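You operate a simulated robot arm through the tools that you are given. There is no shell and no other tool. Be economical: measure what you need, move in short steps, check, and stop when the job is done.

Carry out the task below with a simulated robot arm. There is one attempt and no reset: what you move stays moved.

JOB
Scrub the oily strip on the green panel, then paint it from the orange zinc tub.
Fine: use the grey pad and the yellow brush, put both back and close the tub. A coat counts when it lies all over at full strength: go over it till it gets no stronger. What is to be rubbed or washed off counts as gone when no trace of it is left.
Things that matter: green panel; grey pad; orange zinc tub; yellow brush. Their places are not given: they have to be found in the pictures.

Only the result counts: the job must be done as asked and must still hold three seconds after the hand-in. Knocking over, shifting, dropping, spilling or breaking anything else fails it.

ROBOT AND FRAMES
A 6-joint arm with a two-finger parallel gripper, fixed in place. Base frame: the origin is at the foot of the arm, x ahead of it, y to its left, z up; the work surface is at about z = 860. Units: mm, degrees, N and s.
With the tool pointing down near the work surface it reaches from about 320 to 700 mm from the base axis. Its first joint turns from -166.0 to 166.0 degrees. Payload 4.1 kg.
The TCP is the grasp point between the finger pads, 23 mm short of the fingertips. In the tool frame z runs along the fingers and y along their closing line. Largest opening 94 mm; finger width 38, thickness 10; the body of the gripper, 54 by 96 mm, starts 39 mm behind the TCP.
Orientation is that of the tool frame in the base frame, as a unit quaternion [x, y, z, w]. With the fingers straight down and closing along the base's y, the tool's x points along the base's -x, its y along +y and its z along -z.

CONTROLS
- The arm moves only by the tool arm_command. Its argument "commands" is a list of rows, each a list of 7 numbers: the turn, a rotation vector about the base's x, y, z in units of 5 degrees (1.0 is 5 degrees), then the shift along the base's x, y, z in units of 30 mm (1.0 is 30 mm), then the closure, from 0 (fully open) to 1 (shut). In form: [[rx, ry, rz, dx, dy, dz, jaw], ...]. A call has 1 to 8 rows; each row shifts and turns the commanded pose from where the row before left it. A call with a number of a shift or a turn outside -1 to 1 is refused whole. Each row takes 0.2 s and may step no farther than 50 mm and 8.6 degrees from the row before; otherwise, or with a gripper value out of range, the whole call is refused. Where a pose cannot be reached the arm comes as near as it can. A force on the tool above 40 N (or 10 N above the force at the start of the call, whichever is more), or a blocked arm, ends the call early, and 0.2 s more pass. Each finger travels about 45 mm/s and halts on what it meets, pressing with about 39 N; the grip force reading is that of the motor and also rises with nothing between the fingers. The clock runs only during rows and for 0.2 s after the last one: add rows that do not move to give the fingers time. The reply holds the time, the measured pose of the TCP, the force on the tool along the base axes, the opening and the grip force, in the units named above and with some noise, with the torque about the TCP (base axes, N m) and any sound that the robot's microphone picked up.
- Cameras (640 x 400 px; columns grow to the right, rows downward): "scene" is fixed at [399.1, 498.8, 1632.3]; the picture's right is [-0.40, 0.92, 0.00], its down [0.87, 0.38, -0.32] and it looks along [-0.29, -0.13, -0.95] (base axes); focal length 214 px, centre (320, 200). "wrist" rides on the gripper at [86, 16, -74] in the tool frame; the picture's right is [-0.18, 0.98, 0.00], its down [-0.58, -0.11, -0.81] and it looks along [-0.79, -0.15, 0.59] (tool axes); focal length 243 px, centre (320, 200).
- get_image(camera): a new picture of that camera. It takes no simulated time.
- lift_body(by): slides the trunk up (or, below 0, down) by that many mm; the arm rides with it, the base frame stays. It gives what a move gives, with no picture.
- locate(camera, pixels): for up to 12 pixels [column, row] of the newest picture of that camera ("zoom" is the newest enlarged one), the place [x, y, z] in the base frame of the surface seen there, good to about 3 mm. It takes no simulated time.
- zoom(camera, box): a new picture of the part [left, top, right, bottom] of that camera's present view, enlarged. It takes no simulated time.
- close_job(): hands the job in; it is judged then, once.

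Keep the steps short. Do not move on a guess: measure, check each grasp and each placing, and mend mistakes. In all there are 80 turns and 38 pictures (those below and enlarged ones count). Leave the gripper open and the arm clear of the work at the hand-in unless told otherwise, and finish with a single line.

The tools are called after "Emit:" by a JSON object that holds its "method" and its "body". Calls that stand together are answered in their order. arm_command: Moves the arm, as the interface text tells. Its arguments: {"type":"object","properties":{"commands":{"type":"array","items":{"type":"array","items":{"type":"number"}}}},"required":["commands"]} The other tools are called the same way: lift_body (by) slides the trunk up or down; get_image (camera) takes a picture; locate (camera, pixels) gives the place of the surface under pixels of a picture; zoom (camera, box) takes an enlarged picture of a part of a camera's view; close_job () hands the job in.

At the start:

```text
t: 0.0
position: [209.6, 298.6, 1332.0]
tcp_rot: [0.0, 1.0, -0.001, 0.0]
wrist_force: [0.3, 0.1, -0.7]
wrist_torque: [0.03, 0.02, 0.0]
width: 94.0
grip_force: 0.0
trunk travel left (down, up): [-525.0, 65.0]
```

scene: 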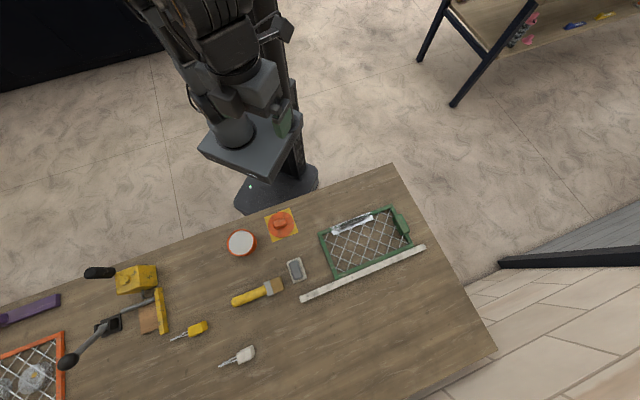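
wrist: 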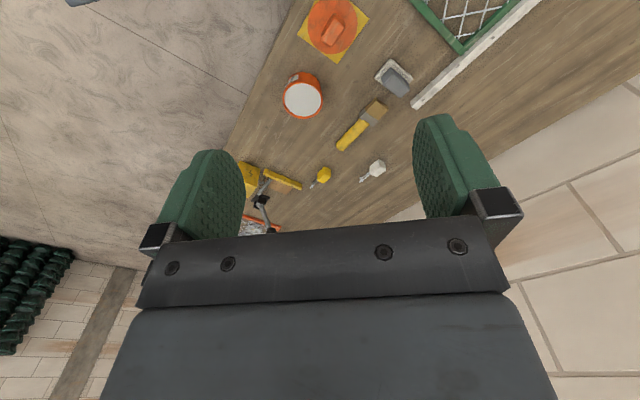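

I see an orange tub at (242,243), its lid on a yellow sheet at (281,225), a pad at (296,269), a yellow brush at (258,292) and the green mesh panel at (365,243). I'll enlarge these to measure them.

Emit:
{"method": "zoom", "body": {"camera": "scene", "box": [215, 195, 325, 310]}}

Emit:
{"method": "zoom", "body": {"camera": "scene", "box": [295, 190, 435, 305]}}

Emit:
{"method": "locate", "body": {"camera": "scene", "pixels": [[242, 243], [281, 225], [296, 268], [276, 285], [236, 300], [255, 293], [333, 228], [352, 224], [371, 216], [365, 243], [320, 330], [301, 298]]}}

```text
3.48 times, centred on (270, 252) of scene
```

zoom: 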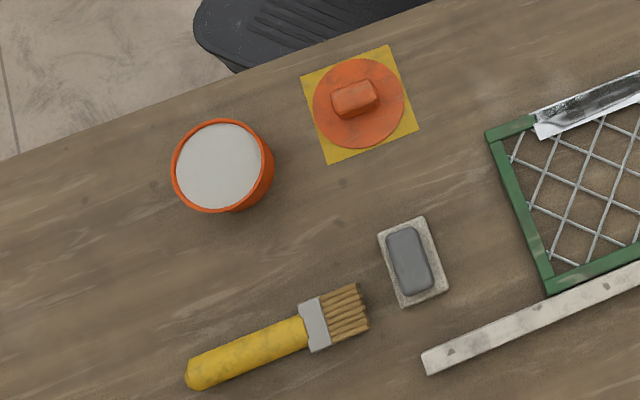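

```text
3.48 times, centred on (365, 248) of scene
```

zoom: 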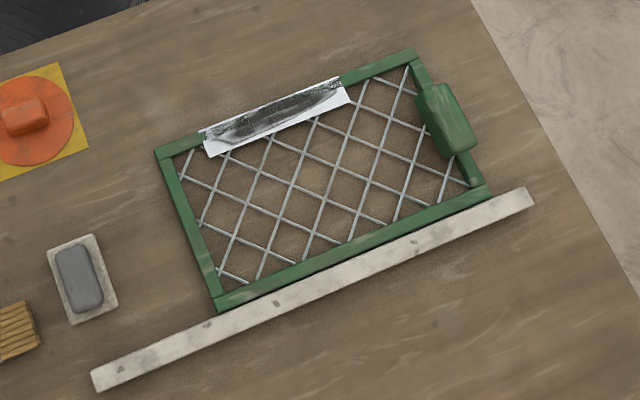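

```text
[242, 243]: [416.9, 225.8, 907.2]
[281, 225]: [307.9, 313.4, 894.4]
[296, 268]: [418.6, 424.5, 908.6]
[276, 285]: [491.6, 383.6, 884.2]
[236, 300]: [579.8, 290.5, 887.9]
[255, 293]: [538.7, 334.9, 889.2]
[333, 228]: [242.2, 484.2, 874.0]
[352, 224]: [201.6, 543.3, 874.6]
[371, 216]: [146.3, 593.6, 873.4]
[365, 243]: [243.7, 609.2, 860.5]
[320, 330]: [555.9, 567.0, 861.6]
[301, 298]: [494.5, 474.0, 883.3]
```

The newest enlarged view shows the strip as a white plate smeared with black. I'll measure its corners and ends, and the pad.

Emit:
{"method": "locate", "body": {"camera": "zoom", "pixels": [[205, 134], [211, 156], [338, 79], [347, 100], [277, 117], [82, 278], [72, 247], [94, 304], [51, 250], [93, 237], [74, 322], [116, 302]]}}

Emit:
{"method": "zoom", "body": {"camera": "wrist", "box": [240, 0, 440, 200]}}

```text
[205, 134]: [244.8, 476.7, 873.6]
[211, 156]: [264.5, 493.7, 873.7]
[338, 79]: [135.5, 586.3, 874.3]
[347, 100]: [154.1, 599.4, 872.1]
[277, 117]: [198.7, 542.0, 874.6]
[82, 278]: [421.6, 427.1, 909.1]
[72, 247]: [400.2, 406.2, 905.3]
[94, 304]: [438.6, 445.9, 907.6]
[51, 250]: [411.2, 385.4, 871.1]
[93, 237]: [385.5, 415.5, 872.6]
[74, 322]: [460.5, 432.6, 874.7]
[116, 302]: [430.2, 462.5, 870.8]
```

```text
2.00 times, centred on (340, 100) of wrist
```

zoom: 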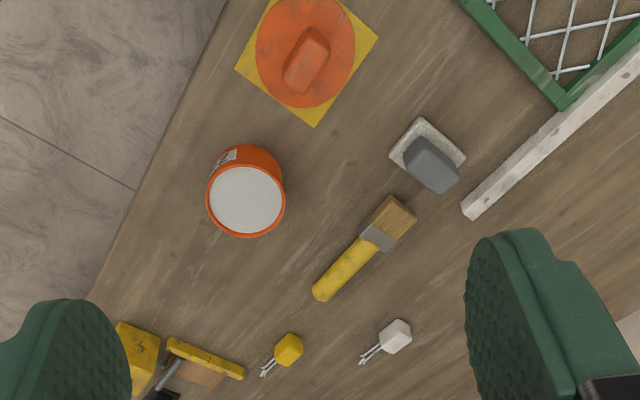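

The pad base is centred near (422,424) and its handle top is at z≈908. The handle's short axis runs along about (-0.7, 0.7), the same way the strip runs. I'll move toward a point above it, turning 45° about z, with the first 8 of 12 rows.

Emit:
{"method": "arm_command", "body": {"commands": [[0, 0, 0.75, 0.59, 0.35, -0.9, 0], [0, 0, 0.75, 0.59, 0.35, -0.9, 0], [0, 0, 0.75, 0.59, 0.35, -0.9, 0], [0, 0, 0.75, 0.59, 0.35, -0.9, 0], [0, 0, 0.75, 0.59, 0.35, -0.9, 0], [0, 0, 0.75, 0.59, 0.35, -0.9, 0], [0, 0, 0.75, 0.59, 0.35, -0.9, 0], [0, 0, 0.75, 0.59, 0.35, -0.9, 0]]}}

```text
t: 1.8
position: [353.9, 382.6, 1117.3]
tcp_rot: [-0.26, 0.966, -0.001, -0.001]
wrist_force: [-0.5, -0.6, -0.3]
wrist_torque: [0.04, -0.02, 0.01]
width: 94.0
grip_force: 0.1
trunk travel left (down, up): [-525.0, 65.0]
```

The arm follows well. The last 4 rows take it above the pad at z≈1000.

Emit:
{"method": "arm_command", "body": {"commands": [[0, 0, 0.75, 0.56, 0.35, -0.97, 0], [0, 0, 0.75, 0.56, 0.35, -0.97, 0], [0, 0, 0.75, 0.56, 0.35, -0.97, 0], [0, 0, 0.75, 0.56, 0.35, -0.97, 0]]}}

Emit:
{"method": "get_image", "body": {"camera": "wrist"}}

```text
t: 2.8
position: [420.0, 425.4, 998.9]
tcp_rot: [-0.384, 0.923, 0.0, 0.0]
wrist_force: [-0.5, 0.2, 0.5]
wrist_torque: [-0.03, 0.02, -0.03]
width: 94.1
grip_force: 0.0
trunk travel left (down, up): [-525.0, 65.0]
```

```text
32 pictures are left
```

wrist: 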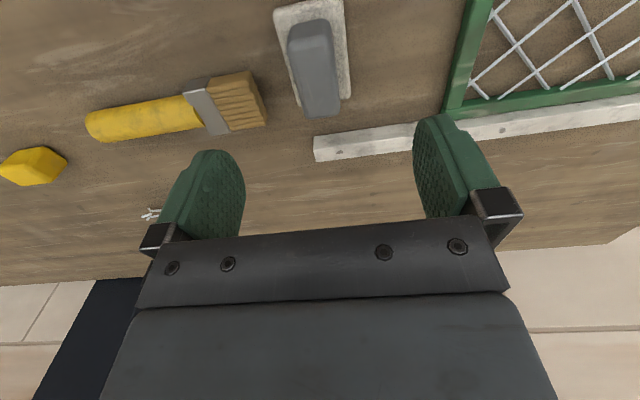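

The fingers are square to the handle. I'll measure the handle edges, the brush tip and the bar end in this picture before going down.

Emit:
{"method": "locate", "body": {"camera": "wrist", "pixels": [[290, 45], [333, 40], [307, 70], [338, 85], [318, 105], [262, 100], [245, 75], [318, 145], [215, 108], [95, 125], [150, 118], [275, 15]]}}

```text
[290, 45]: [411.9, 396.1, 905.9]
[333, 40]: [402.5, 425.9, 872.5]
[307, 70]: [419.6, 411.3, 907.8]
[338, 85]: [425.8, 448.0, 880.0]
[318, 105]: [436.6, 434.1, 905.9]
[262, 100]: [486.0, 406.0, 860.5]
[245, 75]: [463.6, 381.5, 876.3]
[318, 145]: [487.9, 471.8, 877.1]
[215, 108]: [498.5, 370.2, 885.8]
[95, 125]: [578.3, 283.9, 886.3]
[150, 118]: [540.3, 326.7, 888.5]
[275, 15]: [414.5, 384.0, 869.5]
```

The handle centre is near (420,425). The bristle tip is near (475,393), so I'll narrow the jaws to about 55 mm and go down to TCP z≈899.

Emit:
{"method": "arm_command", "body": {"commands": [[0, 0, 0, 0, 0, 0, 0.4], [0, 0, 0, 0, 0, 0, 0.4], [0, 0, 0, 0, 0, -0.85, 0.4], [0, 0, 0, 0, 0, -0.85, 0.4], [0, 0, 0, 0, 0, -0.85, 0.4], [0, 0, 0, 0, 0, -0.8, 0.4], [0, 0, 0, 0, 0, 0, 0.4]]}}

Emit:
{"method": "get_image", "body": {"camera": "wrist"}}

```text
t: 4.4
position: [417.6, 422.9, 898.5]
tcp_rot: [-0.382, 0.924, 0.0, 0.0]
wrist_force: [0.6, -0.3, 0.3]
wrist_torque: [-0.01, 0.02, -0.01]
width: 56.3
grip_force: 0.1
trunk travel left (down, up): [-525.0, 65.0]
```

```text
31 pictures are left
```

wrist: 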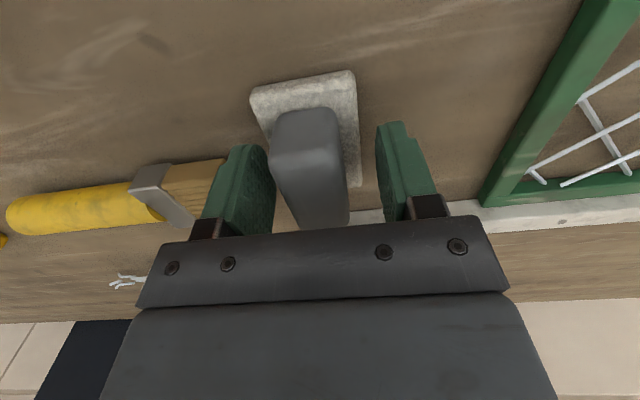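

The handle is between the fingers but slightly nearer the left one. I'll shift a few millimetres that way and close.

Emit:
{"method": "arm_command", "body": {"commands": [[0, 0, 0, 0.11, -0.07, 0, 0.4], [0, 0, 0, 0, 0, 0, 0.6], [0, 0, 0, 0, 0, 0, 0.8], [0, 0, 0, 0, 0, 0, 1], [0, 0, 0, 0, 0, 0, 1], [0, 0, 0, 0, 0, 0, 1]]}}

```text
t: 5.8
position: [421.0, 420.2, 899.2]
tcp_rot: [-0.383, 0.924, 0.0, 0.0]
wrist_force: [-0.4, -0.1, 0.8]
wrist_torque: [-0.02, 0.01, 0.02]
width: 29.4
grip_force: 39.3
trunk travel left (down, up): [-525.0, 65.0]
```

Grip is firm at 29.4 mm. The pad bottom sits 39 mm below the TCP. I'll lift 80 mm and look.

Emit:
{"method": "arm_command", "body": {"commands": [[0, 0, 0, 0, 0, 0.6, 1], [0, 0, 0, 0, 0, 1, 1], [0, 0, 0, 0, 0, 1, 1], [0, 0, 0, 0, 0, 0, 1]]}}

Emit:
{"method": "get_image", "body": {"camera": "wrist"}}

```text
t: 6.8
position: [422.7, 422.7, 978.3]
tcp_rot: [-0.382, 0.924, 0.0, 0.0]
wrist_force: [-0.1, 0.2, -0.8]
wrist_torque: [0.01, 0.03, 0.04]
width: 28.9
grip_force: 38.9
trunk travel left (down, up): [-525.0, 65.0]
```

```text
30 pictures are left
```

wrist: 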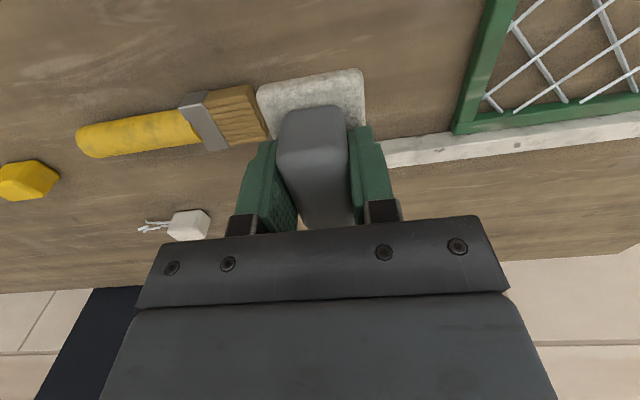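

Pad is held. I'll move above the near end of the strip (255,485).

Emit:
{"method": "arm_command", "body": {"commands": [[0, 0, 0, -0.93, 0.35, 0, 1], [0, 0, 0, -0.93, 0.35, 0, 1], [0, 0, 0, -0.93, 0.35, 0, 1], [0, 0, 0, -0.93, 0.35, 0, 1], [0, 0, 0, -0.93, 0.35, 0, 1], [0, 0, 0, -0.93, 0.35, 0, 1], [0, 0, 0, 0, 0, -1, 1], [0, 0, 0, 0, 0, -0.8, 1]]}}

```text
t: 8.6
position: [255.5, 485.3, 921.3]
tcp_rot: [-0.383, 0.924, 0.0, 0.0]
wrist_force: [0.5, 0.4, -1.3]
wrist_torque: [-0.01, 0.02, 0.0]
width: 29.1
grip_force: 39.4
trunk travel left (down, up): [-525.0, 65.0]
```

Positioned at z 921. Contact is expected near z 913, so I'll lower in small steps and read the force.

Emit:
{"method": "arm_command", "body": {"commands": [[0, 0, 0, -0.3, 0.3, -0.15, 1], [0, 0, 0, 0, 0, -0.12, 1], [0, 0, 0, 0, 0, -0.07, 1]]}}

```text
t: 9.4
position: [245.5, 494.1, 912.5]
tcp_rot: [-0.383, 0.924, 0.0, 0.0]
wrist_force: [-0.8, -0.2, -0.8]
wrist_torque: [0.02, -0.02, 0.01]
width: 29.3
grip_force: 38.7
trunk travel left (down, up): [-525.0, 65.0]
```

Emit:
{"method": "arm_command", "body": {"commands": [[0, 0, 0, 0, 0, -0.07, 1], [0, 0, 0, 0, 0, -0.07, 1]]}}

```text
t: 10.0
position: [246.5, 493.3, 910.3]
tcp_rot: [-0.382, 0.924, 0.002, 0.001]
wrist_force: [2.1, 1.0, 15.3]
wrist_torque: [-0.23, 0.05, 0.03]
width: 29.4
grip_force: 39.0
trunk travel left (down, up): [-525.0, 65.0]
```

Contact is made at z≈910 with about 15 N. I'll stroke along the strip to the far end and back toward the near one.

Emit:
{"method": "arm_command", "body": {"commands": [[0, 0, 0, 0.2, -0.2, 0, 1], [0, 0, 0, -0.75, 0.73, 0, 1], [0, 0, 0, -0.75, 0.73, 0, 1], [0, 0, 0, -0.75, 0.73, 0, 1], [0, 0, 0, -0.75, 0.73, 0, 1], [0, 0, 0, -0.6, 0.59, 0, 1]]}}

Emit:
{"method": "get_image", "body": {"camera": "wrist"}}

```text
t: 11.4
position: [144.3, 590.2, 911.2]
tcp_rot: [-0.383, 0.924, 0.0, -0.001]
wrist_force: [6.3, -7.3, 15.3]
wrist_torque: [-0.03, -0.25, -0.1]
width: 29.5
grip_force: 38.9
trunk travel left (down, up): [-525.0, 65.0]
```

```text
29 pictures are left
```

wrist: 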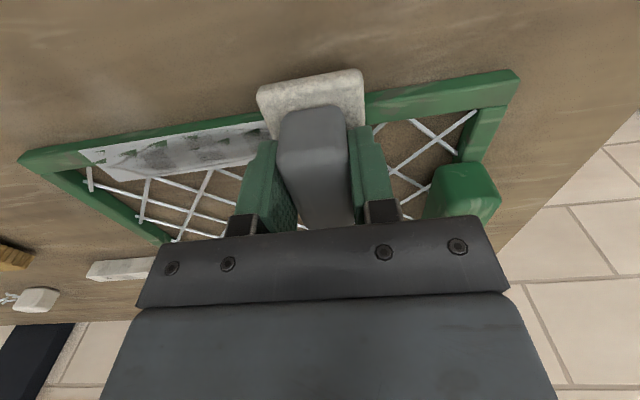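

The oil is fading evenly and the panel has not moved. I'll stroke back and forth again.

Emit:
{"method": "arm_command", "body": {"commands": [[0, 0, 0, 0.92, -0.9, 0, 1], [0, 0, 0, 0.92, -0.9, 0, 1], [0, 0, 0, 0.92, -0.9, 0, 1], [0, 0, 0, 0.92, -0.9, 0, 1], [0, 0, 0, -0.92, 0.9, 0, 1], [0, 0, 0, -0.92, 0.9, 0, 1], [0, 0, 0, -0.92, 0.9, 0, 1], [0, 0, 0, -0.92, 0.9, 0, 1]]}}

Emit:
{"method": "arm_command", "body": {"commands": [[0, 0, 0, 0.92, -0.9, 0, 1], [0, 0, 0, 0.92, -0.9, 0, 1], [0, 0, 0, 0.92, -0.9, 0, 1], [0, 0, 0, 0.92, -0.9, 0, 1], [0, 0, 0, -0.92, 0.9, 0, 1], [0, 0, 0, -0.92, 0.9, 0, 1], [0, 0, 0, -0.92, 0.9, 0, 1], [0, 0, 0, -0.92, 0.9, 0, 1]]}}

Emit:
{"method": "get_image", "body": {"camera": "wrist"}}

```text
t: 13.2
position: [143.6, 592.4, 911.3]
tcp_rot: [-0.383, 0.924, 0.001, 0.0]
wrist_force: [3.1, -2.3, 17.3]
wrist_torque: [-0.08, -0.2, 0.02]
width: 29.1
grip_force: 39.3
trunk travel left (down, up): [-525.0, 65.0]
```

```text
t: 15.0
position: [142.8, 592.1, 909.9]
tcp_rot: [-0.383, 0.924, 0.001, 0.0]
wrist_force: [4.5, -2.1, 21.8]
wrist_torque: [-0.13, -0.2, 0.04]
width: 29.1
grip_force: 39.2
trunk travel left (down, up): [-525.0, 65.0]
```

```text
28 pictures are left
```

wrist: 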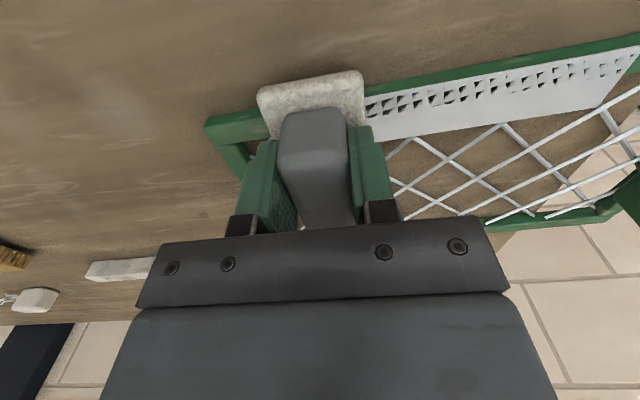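

The panel has slid with the pad toward the table edge. I'll stop stroking and look at the whole scene.

Emit:
{"method": "get_image", "body": {"camera": "scene"}}

```text
27 pictures are left
```

scene: 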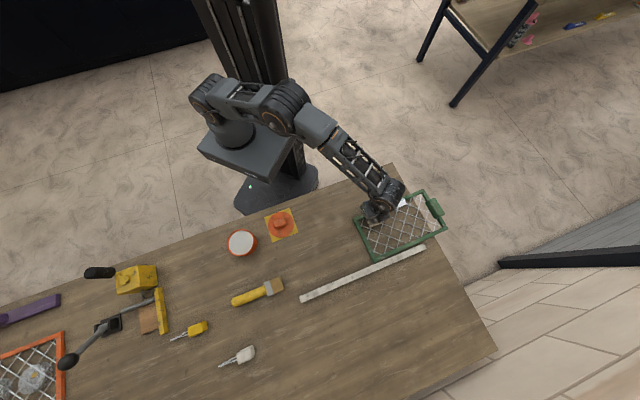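

The panel overhangs the edge a bit but is stable. I'll zoom in to measure how far it moved from its first corner, about (288,441).

Emit:
{"method": "zoom", "body": {"camera": "scene", "box": [330, 175, 470, 290]}}

```text
3.48 times, centred on (400, 232) of scene
```

zoom: 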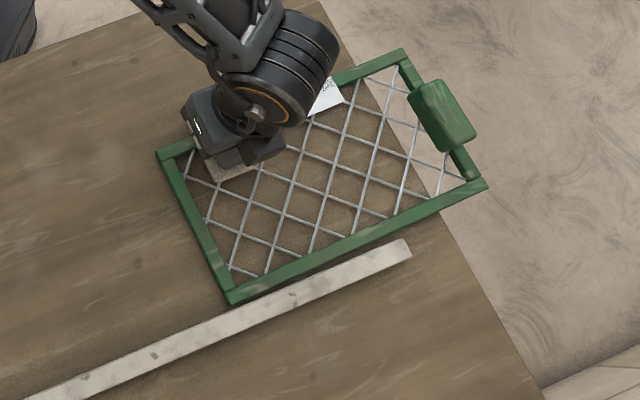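

Emit:
{"method": "locate", "body": {"camera": "zoom", "pixels": [[160, 154], [228, 300], [485, 186], [403, 53], [345, 102], [445, 110], [220, 268], [410, 205], [208, 230], [30, 398], [408, 244]]}}

```text
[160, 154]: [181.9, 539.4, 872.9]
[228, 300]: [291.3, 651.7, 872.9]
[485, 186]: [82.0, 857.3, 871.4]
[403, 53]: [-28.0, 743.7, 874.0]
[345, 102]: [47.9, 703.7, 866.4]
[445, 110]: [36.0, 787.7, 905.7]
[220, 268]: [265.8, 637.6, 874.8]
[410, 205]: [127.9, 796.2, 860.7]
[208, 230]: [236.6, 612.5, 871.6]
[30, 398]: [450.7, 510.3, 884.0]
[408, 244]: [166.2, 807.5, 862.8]
```

The panel moved purely by about (-107, +97) with no turning, which is exactly one stroke. The pad probably hooked on the strip's near end. I'll keep the pressure and drag it back by the reverse of that shift.

Emit:
{"method": "arm_command", "body": {"commands": [[0, 0, 0, 0.3, -0.27, 0, 1], [0, 0, 0, 0.45, -0.41, 0, 1], [0, 0, 0, 0.45, -0.41, 0, 1]]}}

Emit:
{"method": "get_image", "body": {"camera": "wrist"}}

```text
t: 15.8
position: [181.3, 558.9, 910.6]
tcp_rot: [-0.382, 0.924, 0.001, 0.001]
wrist_force: [-3.1, 3.6, 25.1]
wrist_torque: [0.1, 0.18, -0.12]
width: 29.3
grip_force: 39.3
trunk travel left (down, up): [-525.0, 65.0]
```

```text
25 pictures are left
```

wrist: 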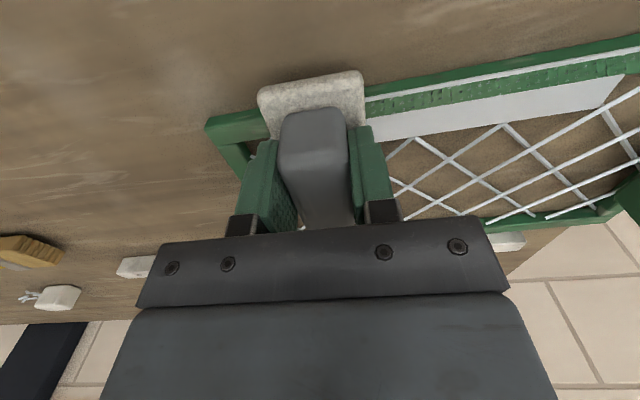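

The panel follows the pad back. I'll continue the remaining (+69, -64) mm.

Emit:
{"method": "arm_command", "body": {"commands": [[0, 0, 0, 0.46, -0.42, 0, 1], [0, 0, 0, 0.46, -0.42, 0, 1], [0, 0, 0, 0.46, -0.42, 0, 1], [0, 0, 0, 0.46, -0.42, 0, 1], [0, 0, 0, 0.46, -0.42, 0, 1]]}}

Emit:
{"method": "zoom", "body": {"camera": "scene", "box": [295, 190, 435, 305]}}

Emit:
{"method": "locate", "body": {"camera": "zoom", "pixels": [[160, 155], [220, 304], [485, 189], [330, 95]]}}

```text
t: 17.0
position: [246.0, 495.3, 910.0]
tcp_rot: [-0.383, 0.924, 0.0, 0.002]
wrist_force: [-16.2, -1.7, 25.2]
wrist_torque: [0.14, 0.28, 0.04]
width: 29.4
grip_force: 39.0
trunk travel left (down, up): [-525.0, 65.0]
```

```text
3.48 times, centred on (365, 248) of scene
```

zoom: 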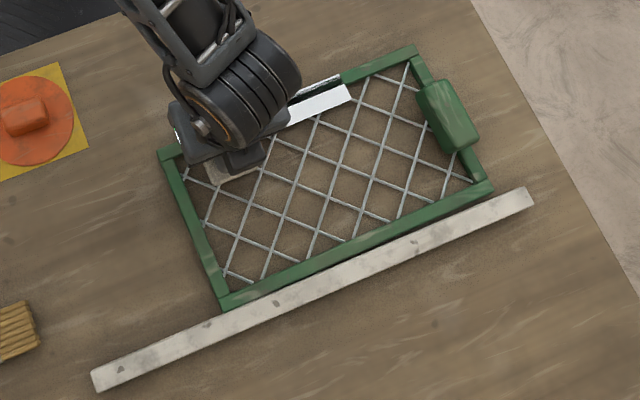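

```text
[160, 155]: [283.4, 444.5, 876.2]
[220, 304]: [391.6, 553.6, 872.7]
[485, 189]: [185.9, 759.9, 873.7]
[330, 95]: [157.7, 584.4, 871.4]
```

The panel is back to within a few millimetres. I'll lift the pad and inspect the strip.

Emit:
{"method": "arm_command", "body": {"commands": [[0, 0, 0, 0, 0, 0.3, 1], [0, 0, 0, 0, 0, 0.7, 1], [0, 0, 0, 0.8, -0.8, 1, 1], [0, 0, 0, 0.8, -0.8, 0, 1], [0, 0, 0, 0.8, -0.8, 0, 1], [0, 0, 0, 0, 0, 0, 1]]}}

Emit:
{"method": "zoom", "body": {"camera": "scene", "box": [305, 190, 405, 260]}}

Emit:
{"method": "locate", "body": {"camera": "zoom", "pixels": [[165, 185], [180, 220], [355, 110], [367, 137], [84, 206], [500, 65], [255, 148], [265, 172], [305, 290]]}}

```text
t: 18.4
position: [320.7, 424.4, 967.3]
tcp_rot: [-0.383, 0.924, 0.0, 0.001]
wrist_force: [-0.5, 0.0, -0.3]
wrist_torque: [0.01, 0.01, 0.01]
width: 29.2
grip_force: 39.0
trunk travel left (down, up): [-525.0, 65.0]
```

```text
5.71 times, centred on (355, 225) of scene
```

zoom: 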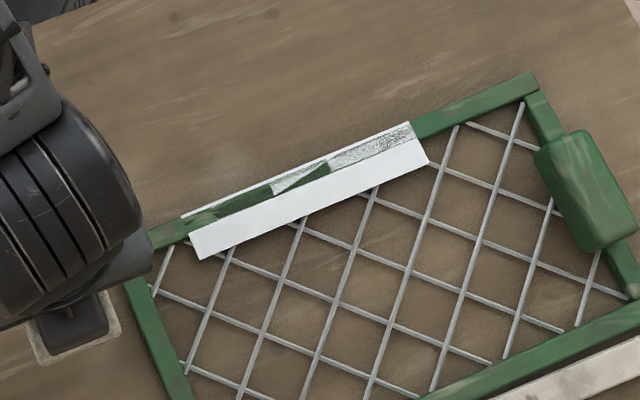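

```text
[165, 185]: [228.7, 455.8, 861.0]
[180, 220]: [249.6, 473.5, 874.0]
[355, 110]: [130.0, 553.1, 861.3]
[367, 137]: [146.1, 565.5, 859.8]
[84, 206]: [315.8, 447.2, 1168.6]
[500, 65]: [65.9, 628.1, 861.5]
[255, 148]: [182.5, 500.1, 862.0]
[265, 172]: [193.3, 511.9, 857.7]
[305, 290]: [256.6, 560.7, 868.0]
```

The panel is in place. The upper half of the strip shows grey specks near (375,145). I'll zoom closer.

Emit:
{"method": "zoom", "body": {"camera": "scene", "box": [330, 205, 385, 240]}}

Emit:
{"method": "locate", "body": {"camera": "zoom", "pixels": [[75, 260], [95, 330], [480, 80], [512, 160], [430, 110], [380, 135], [440, 170], [250, 215], [200, 235], [320, 170], [300, 245], [540, 70]]}}

```text
11.43 times, centred on (358, 222) of scene
```

zoom: 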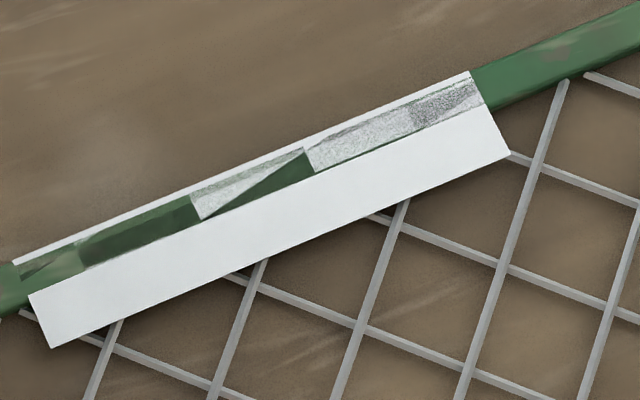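

```text
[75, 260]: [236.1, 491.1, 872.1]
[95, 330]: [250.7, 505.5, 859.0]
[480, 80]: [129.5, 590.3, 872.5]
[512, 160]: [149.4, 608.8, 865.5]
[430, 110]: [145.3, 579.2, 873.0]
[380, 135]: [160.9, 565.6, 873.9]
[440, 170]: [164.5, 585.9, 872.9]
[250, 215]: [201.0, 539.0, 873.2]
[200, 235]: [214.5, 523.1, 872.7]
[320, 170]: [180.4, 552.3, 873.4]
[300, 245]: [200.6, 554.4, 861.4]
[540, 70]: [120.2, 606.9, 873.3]
```

The green frame rail shows where the oil is gone. Grey residue remains on the far and middle part. I'll go back to the far end and rub with lighter pressure so the panel stays still.

Emit:
{"method": "arm_command", "body": {"commands": [[0, 0, 0, -0.95, 0.92, 0, 1], [0, 0, 0, -0.95, 0.92, 0, 1], [0, 0, 0, -0.95, 0.92, 0, 1], [0, 0, 0, -0.95, 0.92, 0, 1], [0, 0, 0, -0.95, 0.92, 0, 1], [0, 0, 0, -0.9, 0.9, -0.4, 1], [0, 0, 0, 0, 0, -0.8, 1], [0, 0, 0, 0, 0, -0.4, 1]]}}

Emit:
{"method": "arm_command", "body": {"commands": [[0, 0, 0, 0, 0, -0.1, 1], [0, 0, 0, 0, 0, -0.07, 1]]}}

```text
t: 20.2
position: [151.3, 590.8, 921.6]
tcp_rot: [-0.383, 0.924, 0.0, 0.0]
wrist_force: [-0.2, 0.5, -0.1]
wrist_torque: [-0.03, 0.02, 0.02]
width: 29.5
grip_force: 39.5
trunk travel left (down, up): [-525.0, 65.0]
```

```text
t: 20.8
position: [150.5, 591.0, 915.7]
tcp_rot: [-0.382, 0.924, 0.0, -0.001]
wrist_force: [0.1, -0.7, -1.5]
wrist_torque: [-0.01, 0.03, 0.01]
width: 29.1
grip_force: 39.2
trunk travel left (down, up): [-525.0, 65.0]
```

Emit:
{"method": "arm_command", "body": {"commands": [[0, 0, 0, -0.3, 0, -0.1, 1], [0, 0, 0, 0, 0, -0.04, 1]]}}

```text
t: 21.4
position: [141.6, 591.1, 911.8]
tcp_rot: [-0.383, 0.924, 0.001, 0.001]
wrist_force: [-0.1, -1.1, -1.3]
wrist_torque: [-0.01, -0.02, -0.01]
width: 29.3
grip_force: 38.8
trunk travel left (down, up): [-525.0, 65.0]
```

Emit:
{"method": "arm_command", "body": {"commands": [[0, 0, 0, 0, 0, -0.05, 1]]}}

```text
t: 21.8
position: [142.4, 589.8, 910.4]
tcp_rot: [-0.382, 0.924, 0.001, 0.0]
wrist_force: [-0.2, -0.6, 2.2]
wrist_torque: [0.02, -0.08, 0.0]
width: 29.1
grip_force: 39.1
trunk travel left (down, up): [-525.0, 65.0]
```

Contact is light, about 3 N. I'll press a hair more, do short strokes over the far half, and look.

Emit:
{"method": "arm_command", "body": {"commands": [[0, 0, 0, 0.4, -0.39, -0.03, 1], [0, 0, 0, 0.4, -0.39, 0, 1], [0, 0, 0, 0.4, -0.39, 0, 1], [0, 0, 0, 0.4, -0.39, 0, 1], [0, 0, 0, -0.4, 0.39, 0, 1], [0, 0, 0, -0.4, 0.39, 0, 1], [0, 0, 0, -0.4, 0.39, 0, 1], [0, 0, 0, -0.4, 0.39, 0, 1]]}}

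Emit:
{"method": "get_image", "body": {"camera": "wrist"}}

```text
t: 23.6
position: [142.1, 588.1, 910.5]
tcp_rot: [-0.382, 0.924, 0.002, 0.001]
wrist_force: [5.2, -4.9, 27.3]
wrist_torque: [-0.23, -0.28, 0.05]
width: 29.4
grip_force: 39.5
trunk travel left (down, up): [-525.0, 65.0]
```

```text
21 pictures are left
```

wrist: 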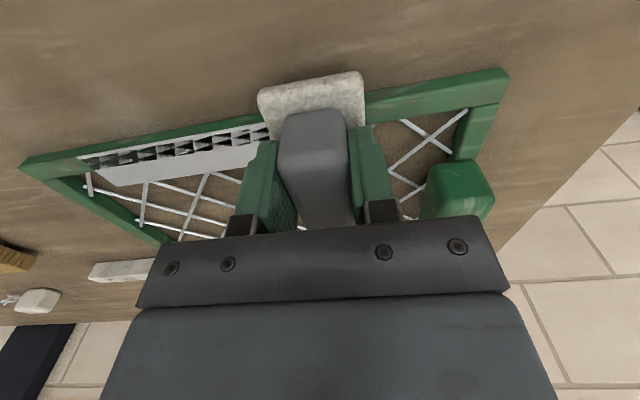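

The panel has stayed put, but the force rose to 27 N. I'll raise slightly and do more passes at moderate speed along the whole strip.

Emit:
{"method": "arm_command", "body": {"commands": [[0, 0, 0, 0.2, -0.2, 0.05, 1], [0, 0, 0, 0.6, -0.58, 0, 1], [0, 0, 0, 0.6, -0.58, 0, 1], [0, 0, 0, 0.6, -0.58, 0, 1], [0, 0, 0, 0.6, -0.58, 0, 1], [0, 0, 0, 0.6, -0.58, 0, 1]]}}

Emit:
{"method": "arm_command", "body": {"commands": [[0, 0, 0, -0.2, 0.2, 0, 1], [0, 0, 0, -0.6, 0.58, 0, 1], [0, 0, 0, -0.6, 0.58, 0, 1], [0, 0, 0, -0.6, 0.58, 0, 1], [0, 0, 0, -0.6, 0.58, 0, 1], [0, 0, 0, -0.6, 0.58, 0, 1]]}}

Emit:
{"method": "zoom", "body": {"camera": "scene", "box": [305, 190, 435, 290]}}

```text
t: 25.0
position: [238.2, 495.5, 910.8]
tcp_rot: [-0.382, 0.924, 0.001, 0.0]
wrist_force: [-4.4, 0.7, 12.7]
wrist_torque: [0.15, -0.04, -0.08]
width: 29.1
grip_force: 39.3
trunk travel left (down, up): [-525.0, 65.0]
```

```text
t: 26.4
position: [140.7, 589.6, 910.4]
tcp_rot: [-0.383, 0.924, -0.001, 0.0]
wrist_force: [-0.2, 0.1, 3.9]
wrist_torque: [0.03, 0.01, 0.06]
width: 29.4
grip_force: 39.0
trunk travel left (down, up): [-525.0, 65.0]
```

```text
4.00 times, centred on (370, 240) of scene
```

zoom: 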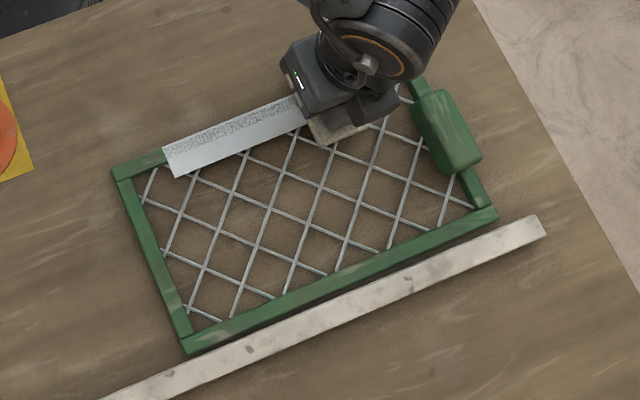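

The panel is still in place. The specks are ambiguous from here, so I'll lift, back off over the mesh and view the strip with the wrist camera.

Emit:
{"method": "arm_command", "body": {"commands": [[0, 0, 0, 0, 0, 0.7, 1], [0, 0, 0, 0.7, 0.0, 1, 1], [0, 0, 0, 1, 0, 0.6, 1], [0, 0, 0, 1, -0.2, 0, 1], [0, 0, 0, 0.6, -0.2, 0, 1], [0, 0, 0, 0, 0, 0, 1]]}}

Emit:
{"method": "zoom", "body": {"camera": "wrist", "box": [120, 0, 520, 200]}}

Emit:
{"method": "zoom", "body": {"camera": "scene", "box": [330, 205, 385, 240]}}

```text
t: 27.8
position: [241.2, 577.5, 979.9]
tcp_rot: [-0.382, 0.924, 0.0, 0.001]
wrist_force: [0.7, -0.3, -0.3]
wrist_torque: [0.03, -0.05, 0.04]
width: 28.9
grip_force: 38.9
trunk travel left (down, up): [-525.0, 65.0]
```

```text
1.60 times, centred on (320, 100) of wrist
```

zoom: 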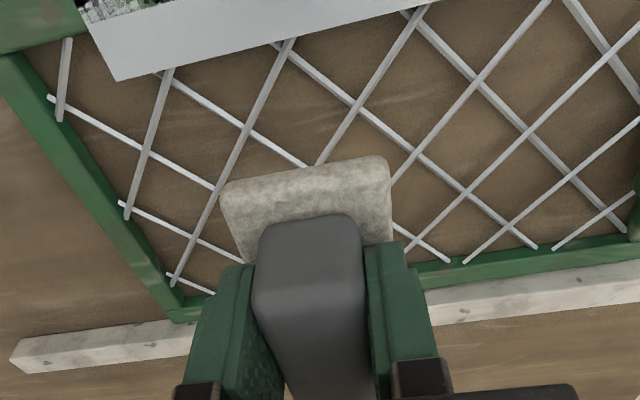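

```text
11.43 times, centred on (358, 222) of scene
```

zoom: 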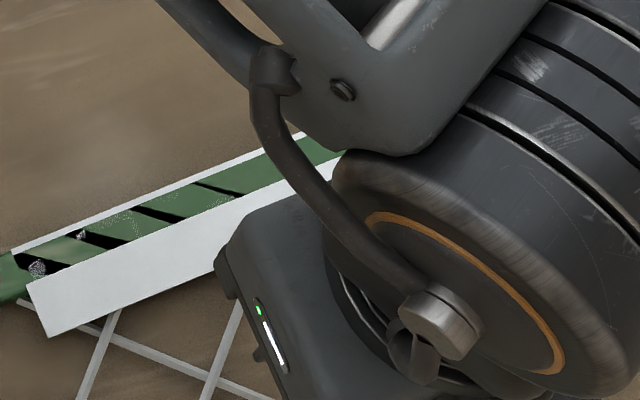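

The view shows flickering dark bands. I need a better look, so I'll move back and up to bring the strip into the wrist view.

Emit:
{"method": "arm_command", "body": {"commands": [[0, 0, 0, 0.35, 0.4, 0.8, 1], [0, 0, 0, 0.35, 0.4, 0.8, 1], [0, 0, 0, 0, 0, 0, 1]]}}

Emit:
{"method": "zoom", "body": {"camera": "wrist", "box": [180, 0, 460, 150]}}

```text
t: 28.6
position: [260.9, 604.7, 1027.5]
tcp_rot: [-0.383, 0.924, 0.0, -0.001]
wrist_force: [0.4, 0.4, -0.6]
wrist_torque: [0.01, 0.0, -0.01]
width: 29.4
grip_force: 39.1
trunk travel left (down, up): [-525.0, 65.0]
```

```text
2.29 times, centred on (320, 75) of wrist
```

zoom: 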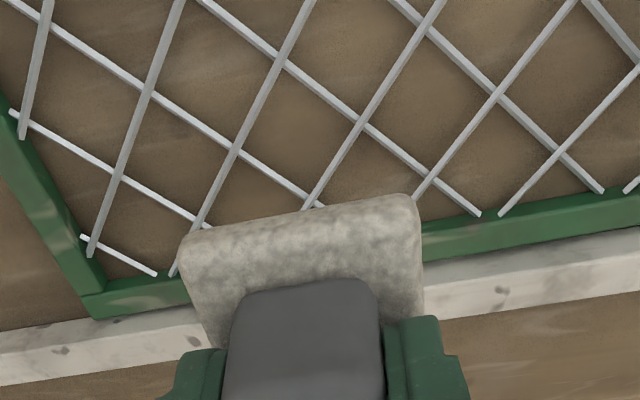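

Wrong way: the strip left the view. I'll move the tool back toward the base so the strip shows just ahead of the pad.

Emit:
{"method": "arm_command", "body": {"commands": [[0, 0, 0, -0.8, -0.85, -0.5, 1], [0, 0, 0, -0.85, -0.85, -0.4, 1], [0, 0, 0, -0.3, -0.3, 0, 1], [0, 0, 0, 0, 0, 0, 1]]}}

Emit:
{"method": "zoom", "body": {"camera": "wrist", "box": [120, 0, 520, 200]}}

```text
t: 29.6
position: [202.9, 542.7, 1000.9]
tcp_rot: [-0.383, 0.924, 0.001, 0.001]
wrist_force: [0.7, 0.2, -0.8]
wrist_torque: [-0.01, -0.04, 0.01]
width: 29.3
grip_force: 38.5
trunk travel left (down, up): [-525.0, 65.0]
```

```text
1.60 times, centred on (320, 100) of wrist
```

zoom: 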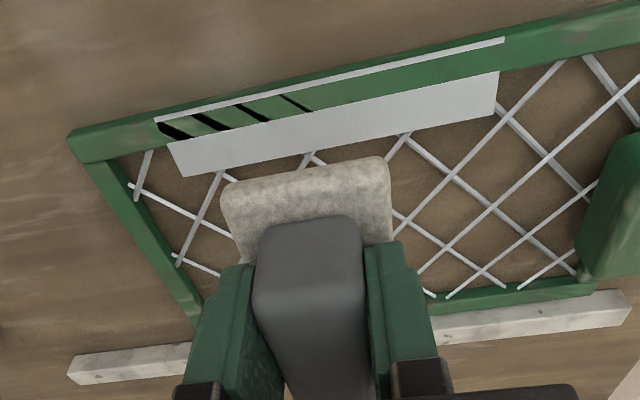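

The far part of the rail is clean green now. Black bars remain at the near end of the strip, upper left in the picture. I'll rub the near end at moderate force.

Emit:
{"method": "arm_command", "body": {"commands": [[0, 0, 0, 0.62, -0.8, -0.8, 1], [0, 0, 0, 0.62, -0.8, -0.8, 1], [0, 0, 0, 0, 0, -0.8, 1], [0, 0, 0, 0, 0, -0.3, 1], [0, 0, 0, 0, 0, -0.2, 1], [0, 0, 0, 0, 0, 0, 1]]}}

```text
t: 31.0
position: [239.3, 493.5, 914.4]
tcp_rot: [-0.382, 0.924, 0.0, 0.0]
wrist_force: [0.5, -0.1, -1.1]
wrist_torque: [-0.04, -0.01, 0.0]
width: 29.6
grip_force: 39.0
trunk travel left (down, up): [-525.0, 65.0]
```

Emit:
{"method": "arm_command", "body": {"commands": [[0, 0, 0, 0, 0, -0.1, 1], [0, 0, 0, 0, 0, -0.04, 1], [0, 0, 0, 0, 0, 0, 1]]}}

```text
t: 31.8
position: [240.2, 494.6, 911.7]
tcp_rot: [-0.383, 0.924, 0.001, 0.001]
wrist_force: [-0.2, -0.8, 11.8]
wrist_torque: [-0.1, 0.06, 0.01]
width: 29.3
grip_force: 39.3
trunk travel left (down, up): [-525.0, 65.0]
```

Force is 12 N, which is what I want. I'll stroke over the near half several times.

Emit:
{"method": "arm_command", "body": {"commands": [[0, 0, 0, 0.5, -0.49, 0, 1], [0, 0, 0, -0.5, 0.49, 0, 1], [0, 0, 0, -0.6, 0.58, 0, 1], [0, 0, 0, -0.6, 0.58, 0, 1], [0, 0, 0, 0.6, -0.58, 0, 1], [0, 0, 0, 0.6, -0.58, 0, 1], [0, 0, 0, 0.5, -0.49, 0, 1], [0, 0, 0, -0.5, 0.49, 0, 1]]}}

Emit:
{"method": "arm_command", "body": {"commands": [[0, 0, 0, 0.4, -0.39, 0, 1], [0, 0, 0, -0.6, 0.58, 0, 1], [0, 0, 0, -0.8, 0.78, 0, 1], [0, 0, 0, -0.8, 0.78, 0, 1], [0, 0, 0, -0.8, 0.78, 0, 1], [0, 0, 0, -0.8, 0.78, 0, 1]]}}

Emit:
{"method": "zoom", "body": {"camera": "scene", "box": [305, 190, 435, 290]}}

```text
t: 33.6
position: [242.8, 495.0, 909.7]
tcp_rot: [-0.383, 0.924, 0.001, 0.001]
wrist_force: [4.9, -1.3, 15.4]
wrist_torque: [-0.29, -0.1, 0.01]
width: 29.1
grip_force: 38.9
trunk travel left (down, up): [-525.0, 65.0]
```

```text
t: 35.0
position: [137.8, 592.8, 910.2]
tcp_rot: [-0.383, 0.924, 0.001, 0.001]
wrist_force: [3.2, -2.6, 19.2]
wrist_torque: [-0.19, -0.18, 0.01]
width: 29.6
grip_force: 39.5
trunk travel left (down, up): [-525.0, 65.0]
```

```text
4.00 times, centred on (370, 240) of scene
```

zoom: 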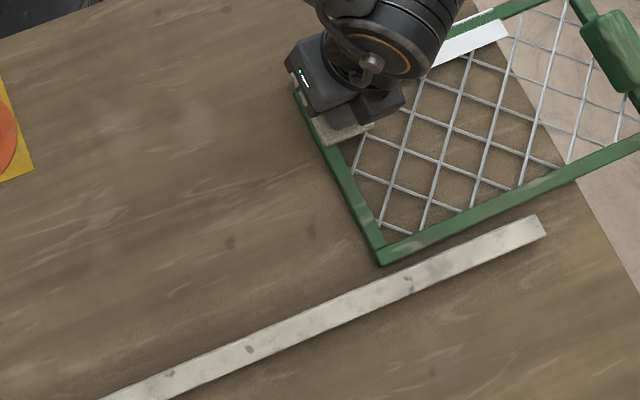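

The panel was dragged along again and overhangs the edge. I'll measure its shift and drag it straight back while keeping pressure.

Emit:
{"method": "locate", "body": {"camera": "zoom", "pixels": [[381, 260], [299, 95], [600, 30], [512, 22], [500, 100], [525, 140]]}}

```text
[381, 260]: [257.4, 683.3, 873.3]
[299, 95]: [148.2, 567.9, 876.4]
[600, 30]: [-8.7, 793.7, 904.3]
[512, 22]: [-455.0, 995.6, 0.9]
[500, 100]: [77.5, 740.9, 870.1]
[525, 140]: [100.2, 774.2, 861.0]
```

The panel needs to come back by (+138, -129). I'll drag the first half and check.

Emit:
{"method": "arm_command", "body": {"commands": [[0, 0, 0, 0.3, -0.28, -0.02, 1], [0, 0, 0, 0.5, -0.46, 0, 1], [0, 0, 0, 0.5, -0.46, 0, 1], [0, 0, 0, 0.5, -0.46, 0, 1], [0, 0, 0, 0.5, -0.46, 0, 1], [0, 0, 0, 0.5, -0.46, 0, 1]]}}

Emit:
{"method": "get_image", "body": {"camera": "wrist"}}

```text
t: 36.4
position: [221.2, 517.2, 909.8]
tcp_rot: [-0.383, 0.924, 0.001, 0.003]
wrist_force: [-7.3, 6.7, 35.3]
wrist_torque: [-0.15, 0.29, -0.02]
width: 29.5
grip_force: 39.2
trunk travel left (down, up): [-525.0, 65.0]
```

```text
14 pictures are left
```

wrist: 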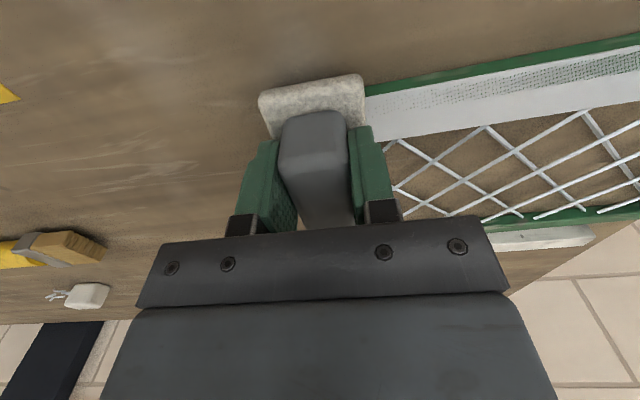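

It follows. I'll ease the pressure slightly and drag the remaining (+55, -53).

Emit:
{"method": "arm_command", "body": {"commands": [[0, 0, 0, 0.46, -0.44, 0.03, 1], [0, 0, 0, 0.46, -0.44, 0, 1], [0, 0, 0, 0.46, -0.44, 0, 1], [0, 0, 0, 0.36, -0.36, 0, 1], [0, 0, 0, 0, 0, 0, 1]]}}

Emit:
{"method": "arm_command", "body": {"commands": [[0, 0, 0, 0, 0, 0.3, 1], [0, 0, 0, 0, 0, 0.7, 1], [0, 0, 0, 0.6, -0.6, 1, 1], [0, 0, 0, 0.9, -0.9, 0, 1], [0, 0, 0, 0.9, -0.9, 0, 1], [0, 0, 0, 0, 0, 0, 1]]}}

Emit:
{"method": "zoom", "body": {"camera": "scene", "box": [305, 190, 435, 290]}}

```text
t: 37.6
position: [273.3, 465.2, 909.9]
tcp_rot: [-0.383, 0.924, 0.0, 0.001]
wrist_force: [-4.2, 4.5, 18.7]
wrist_torque: [0.34, -0.11, 0.12]
width: 29.1
grip_force: 38.6
trunk travel left (down, up): [-525.0, 65.0]
```

```text
t: 39.0
position: [348.7, 392.4, 969.2]
tcp_rot: [-0.383, 0.924, 0.0, 0.0]
wrist_force: [-0.7, -0.1, -1.3]
wrist_torque: [0.04, 0.02, 0.01]
width: 29.2
grip_force: 39.3
trunk travel left (down, up): [-525.0, 65.0]
```

```text
4.00 times, centred on (370, 240) of scene
```

zoom: 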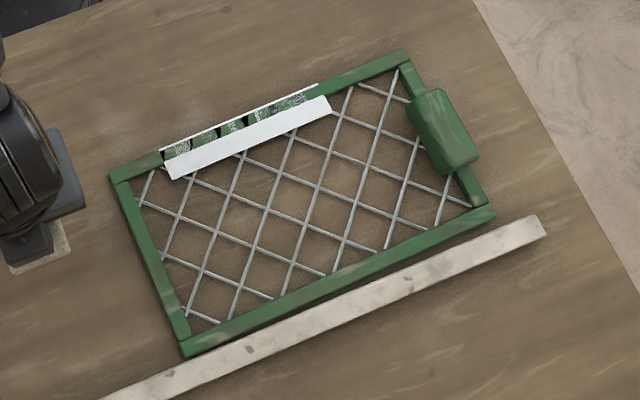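

The panel is back. Dark spots appear at (167,155), (213,133) and (246,121). I'll take one close zoom to judge them.

Emit:
{"method": "zoom", "body": {"camera": "scene", "box": [342, 208, 390, 238]}}

Emit:
{"method": "locate", "body": {"camera": "zoom", "pixels": [[60, 235], [200, 175], [300, 130], [420, 75], [70, 290], [100, 230], [250, 150], [350, 105]]}}

```text
13.33 times, centred on (366, 223) of scene
```

zoom: 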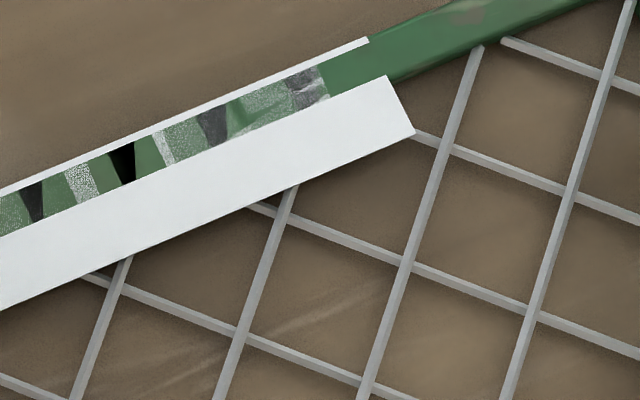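

```text
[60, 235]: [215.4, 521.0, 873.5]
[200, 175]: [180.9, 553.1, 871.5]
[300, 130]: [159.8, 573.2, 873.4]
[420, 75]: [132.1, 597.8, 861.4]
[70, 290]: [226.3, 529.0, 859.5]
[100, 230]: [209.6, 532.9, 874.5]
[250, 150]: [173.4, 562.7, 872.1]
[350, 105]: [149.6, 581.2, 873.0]
```

Residue is left in patches along the rail up to about (155,577). Strokes along the strip drag the panel. Strokes across it, toward the white fence bar, should be blocked by the bar. I'll rub only toward the fence, lifting to return, starting at the near end.

Emit:
{"method": "arm_command", "body": {"commands": [[0, 0, 0, -0.98, 0.75, 0, 1], [0, 0, 0, -0.98, 0.75, 0, 1], [0, 0, 0, -0.98, 0.75, 0, 1], [0, 0, 0, -0.96, 0.72, 0, 1], [0, 0, 0, 0, 0, -1, 1], [0, 0, 0, 0, 0, -0.8, 1], [0, 0, 0, 0, 0, -0.06, 1], [0, 0, 0, 0, 0, 0, 1]]}}

Emit:
{"method": "arm_command", "body": {"commands": [[0, 0, 0, 0, 0, -0.08, 1], [0, 0, 0, 0, 0, 0, 1]]}}

```text
t: 40.8
position: [230.4, 483.1, 913.2]
tcp_rot: [-0.383, 0.924, 0.0, 0.001]
wrist_force: [-0.6, 0.1, -0.5]
wrist_torque: [-0.01, -0.05, -0.02]
width: 29.3
grip_force: 39.1
trunk travel left (down, up): [-525.0, 65.0]
```

```text
t: 41.4
position: [231.0, 481.9, 911.0]
tcp_rot: [-0.383, 0.924, 0.001, 0.0]
wrist_force: [1.4, 1.2, -0.4]
wrist_torque: [0.01, -0.01, -0.01]
width: 29.4
grip_force: 38.8
trunk travel left (down, up): [-525.0, 65.0]
```

Emit:
{"method": "arm_command", "body": {"commands": [[0, 0, 0, 0, 0, -0.06, 1], [0, 0, 0, 0.42, 0.43, 0, 1], [0, 0, 0, 0.42, 0.43, 0, 1]]}}

```text
t: 42.2
position: [253.4, 507.9, 909.2]
tcp_rot: [-0.383, 0.924, 0.0, 0.001]
wrist_force: [-6.5, -5.9, 11.6]
wrist_torque: [-0.17, 0.2, 0.0]
width: 29.3
grip_force: 39.2
trunk travel left (down, up): [-525.0, 65.0]
```

Force is 12 N down and 9 N sideways against the fence, so the pad is sliding. I'll repeat here, then at the next spot.

Emit:
{"method": "arm_command", "body": {"commands": [[0, 0, 0, -0.42, -0.43, 0.3, 1], [0, 0, 0, -0.42, -0.43, -0.3, 1], [0, 0, 0, 0.42, 0.43, 0, 1], [0, 0, 0, 0.42, 0.43, 0, 1], [0, 0, 0, -0.42, -0.43, 0.3, 1], [0, 0, 0, -0.42, -0.43, -0.3, 1], [0, 0, 0, 0.42, 0.43, 0, 1], [0, 0, 0, 0.42, 0.43, 0, 1]]}}

Emit:
{"method": "arm_command", "body": {"commands": [[0, 0, 0, -0.87, 0, 0.3, 1], [0, 0, 0, -0.87, 0, -0.3, 1], [0, 0, 0, 0.42, 0.43, 0, 1], [0, 0, 0, 0.42, 0.43, 0, 1], [0, 0, 0, -0.42, -0.43, 0.3, 1], [0, 0, 0, -0.42, -0.43, -0.3, 1], [0, 0, 0, 0.42, 0.43, 0, 1], [0, 0, 0, 0.42, 0.43, 0, 1]]}}

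```text
t: 44.0
position: [253.6, 508.1, 910.5]
tcp_rot: [-0.382, 0.924, 0.0, 0.0]
wrist_force: [-1.8, -1.1, 1.7]
wrist_torque: [0.04, -0.02, 0.05]
width: 29.5
grip_force: 39.5
trunk travel left (down, up): [-525.0, 65.0]
```

```text
t: 45.8
position: [227.7, 534.8, 910.8]
tcp_rot: [-0.383, 0.924, -0.001, 0.001]
wrist_force: [-0.5, 0.1, -0.2]
wrist_torque: [-0.01, 0.0, -0.01]
width: 29.5
grip_force: 39.2
trunk travel left (down, up): [-525.0, 65.0]
```

The contact faded because the height drifted up. I'll press 2 mm lower and repeat at this spot.

Emit:
{"method": "arm_command", "body": {"commands": [[0, 0, 0, -0.42, -0.43, 0.3, 1], [0, 0, 0, -0.42, -0.43, -0.37, 1], [0, 0, 0, 0.42, 0.43, 0, 1], [0, 0, 0, 0.42, 0.43, 0, 1], [0, 0, 0, -0.42, -0.43, 0.3, 1], [0, 0, 0, -0.42, -0.43, -0.32, 1], [0, 0, 0, 0.42, 0.43, 0, 1], [0, 0, 0, 0.42, 0.43, 0, 1]]}}

Emit:
{"method": "arm_command", "body": {"commands": [[0, 0, 0, -0.87, 0, 0.3, 1], [0, 0, 0, -0.87, 0, -0.32, 1], [0, 0, 0, 0.42, 0.43, 0, 1], [0, 0, 0, 0.42, 0.43, 0, 1], [0, 0, 0, -0.42, -0.43, 0.3, 1], [0, 0, 0, -0.42, -0.43, -0.31, 1], [0, 0, 0, 0.42, 0.43, 0, 1], [0, 0, 0, 0.42, 0.43, 0, 1]]}}

```text
t: 47.6
position: [224.6, 534.0, 910.3]
tcp_rot: [-0.383, 0.924, 0.002, 0.001]
wrist_force: [-15.6, -11.6, 27.4]
wrist_torque: [-0.58, 0.64, -0.02]
width: 29.2
grip_force: 38.8
trunk travel left (down, up): [-525.0, 65.0]
```

```text
t: 49.4
position: [196.5, 558.0, 908.8]
tcp_rot: [-0.382, 0.924, 0.001, 0.002]
wrist_force: [-18.0, -12.4, 32.0]
wrist_torque: [-0.46, 0.52, 0.05]
width: 29.7
grip_force: 38.7
trunk travel left (down, up): [-525.0, 65.0]
```

Strong sliding contact against the fence. I'll continue at the last two spots, easing the pressure slightly.

Emit:
{"method": "arm_command", "body": {"commands": [[0, 0, 0, -0.87, 0, 0.32, 1], [0, 0, 0, -0.87, 0, -0.3, 1], [0, 0, 0, 0.42, 0.43, 0, 1], [0, 0, 0, 0.42, 0.43, 0, 1], [0, 0, 0, -0.42, -0.43, 0.3, 1], [0, 0, 0, -0.42, -0.43, -0.3, 1], [0, 0, 0, 0.42, 0.43, 0, 1], [0, 0, 0, 0.42, 0.43, 0, 1]]}}

Emit:
{"method": "arm_command", "body": {"commands": [[0, 0, 0, -0.77, -0.08, 0.3, 1], [0, 0, 0, -0.77, -0.08, -0.3, 1], [0, 0, 0, 0.42, 0.43, 0, 1], [0, 0, 0, 0.42, 0.43, 0, 1], [0, 0, 0, -0.42, -0.43, 0.3, 1], [0, 0, 0, -0.42, -0.43, -0.3, 1], [0, 0, 0, 0.42, 0.43, 0, 1], [0, 0, 0, 0.42, 0.43, 0, 1]]}}

```text
t: 51.2
position: [169.2, 583.3, 909.1]
tcp_rot: [-0.384, 0.924, 0.002, -0.001]
wrist_force: [-17.7, -11.0, 32.6]
wrist_torque: [-0.08, 0.29, -0.03]
width: 29.2
grip_force: 39.2
trunk travel left (down, up): [-525.0, 65.0]
```

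```text
t: 53.0
position: [149.6, 604.5, 909.4]
tcp_rot: [-0.384, 0.923, 0.001, 0.0]
wrist_force: [-12.5, -8.8, 21.4]
wrist_torque: [-0.08, 0.17, 0.1]
width: 29.3
grip_force: 39.1
trunk travel left (down, up): [-525.0, 65.0]
```

Second pass back toward the near end at in-between spots, same pressure.

Emit:
{"method": "arm_command", "body": {"commands": [[0, 0, 0, -0.12, -0.73, 0.3, 1], [0, 0, 0, -0.12, -0.73, -0.3, 1], [0, 0, 0, 0.42, 0.43, 0, 1], [0, 0, 0, 0.42, 0.43, 0, 1], [0, 0, 0, 0.03, -0.86, 0.3, 1], [0, 0, 0, 0.03, -0.86, -0.3, 1], [0, 0, 0, 0.42, 0.43, 0, 1], [0, 0, 0, 0.42, 0.43, 0, 1]]}}

Emit:
{"method": "arm_command", "body": {"commands": [[0, 0, 0, 0.03, -0.86, 0.3, 1], [0, 0, 0, 0.03, -0.86, -0.3, 1], [0, 0, 0, 0.42, 0.43, 0, 1], [0, 0, 0, 0.42, 0.43, 0, 1], [0, 0, 0, -0.02, -0.81, 0.3, 1], [0, 0, 0, -0.02, -0.81, -0.3, 1], [0, 0, 0, 0.42, 0.43, 0, 1], [0, 0, 0, 0.42, 0.43, 0, 1]]}}

Emit:
{"method": "arm_command", "body": {"commands": [[0, 0, 0, -0.32, -0.53, 0.3, 1], [0, 0, 0, -0.32, -0.53, -0.3, 1], [0, 0, 0, 0.42, 0.43, 0, 1], [0, 0, 0, 0.42, 0.43, 0, 1], [0, 0, 0, -0.42, -0.43, 0.3, 1], [0, 0, 0, -0.42, -0.43, -0.3, 1], [0, 0, 0, 0.42, 0.43, 0, 1], [0, 0, 0, 0.42, 0.43, 0, 1]]}}

```text
t: 54.6
position: [184.4, 548.9, 909.1]
tcp_rot: [-0.383, 0.924, 0.003, 0.002]
wrist_force: [0.1, 4.0, 16.1]
wrist_torque: [-0.15, -0.07, 0.0]
width: 29.4
grip_force: 38.3
trunk travel left (down, up): [-525.0, 65.0]
stopped in row 8: the force on the tool passed its limit at 41 N (the readings are from after the stop); the commanded pose is now the measured one
```

```text
t: 56.4
position: [232.2, 496.7, 909.6]
tcp_rot: [-0.383, 0.924, 0.001, 0.001]
wrist_force: [-17.2, -15.2, 30.5]
wrist_torque: [-0.27, 0.25, -0.02]
width: 29.4
grip_force: 38.5
trunk travel left (down, up): [-525.0, 65.0]
```

```text
t: 58.2
position: [238.9, 492.2, 909.5]
tcp_rot: [-0.384, 0.923, 0.002, 0.001]
wrist_force: [-17.7, -14.1, 30.6]
wrist_torque: [-0.32, 0.32, 0.05]
width: 29.4
grip_force: 39.2
trunk travel left (down, up): [-525.0, 65.0]
```

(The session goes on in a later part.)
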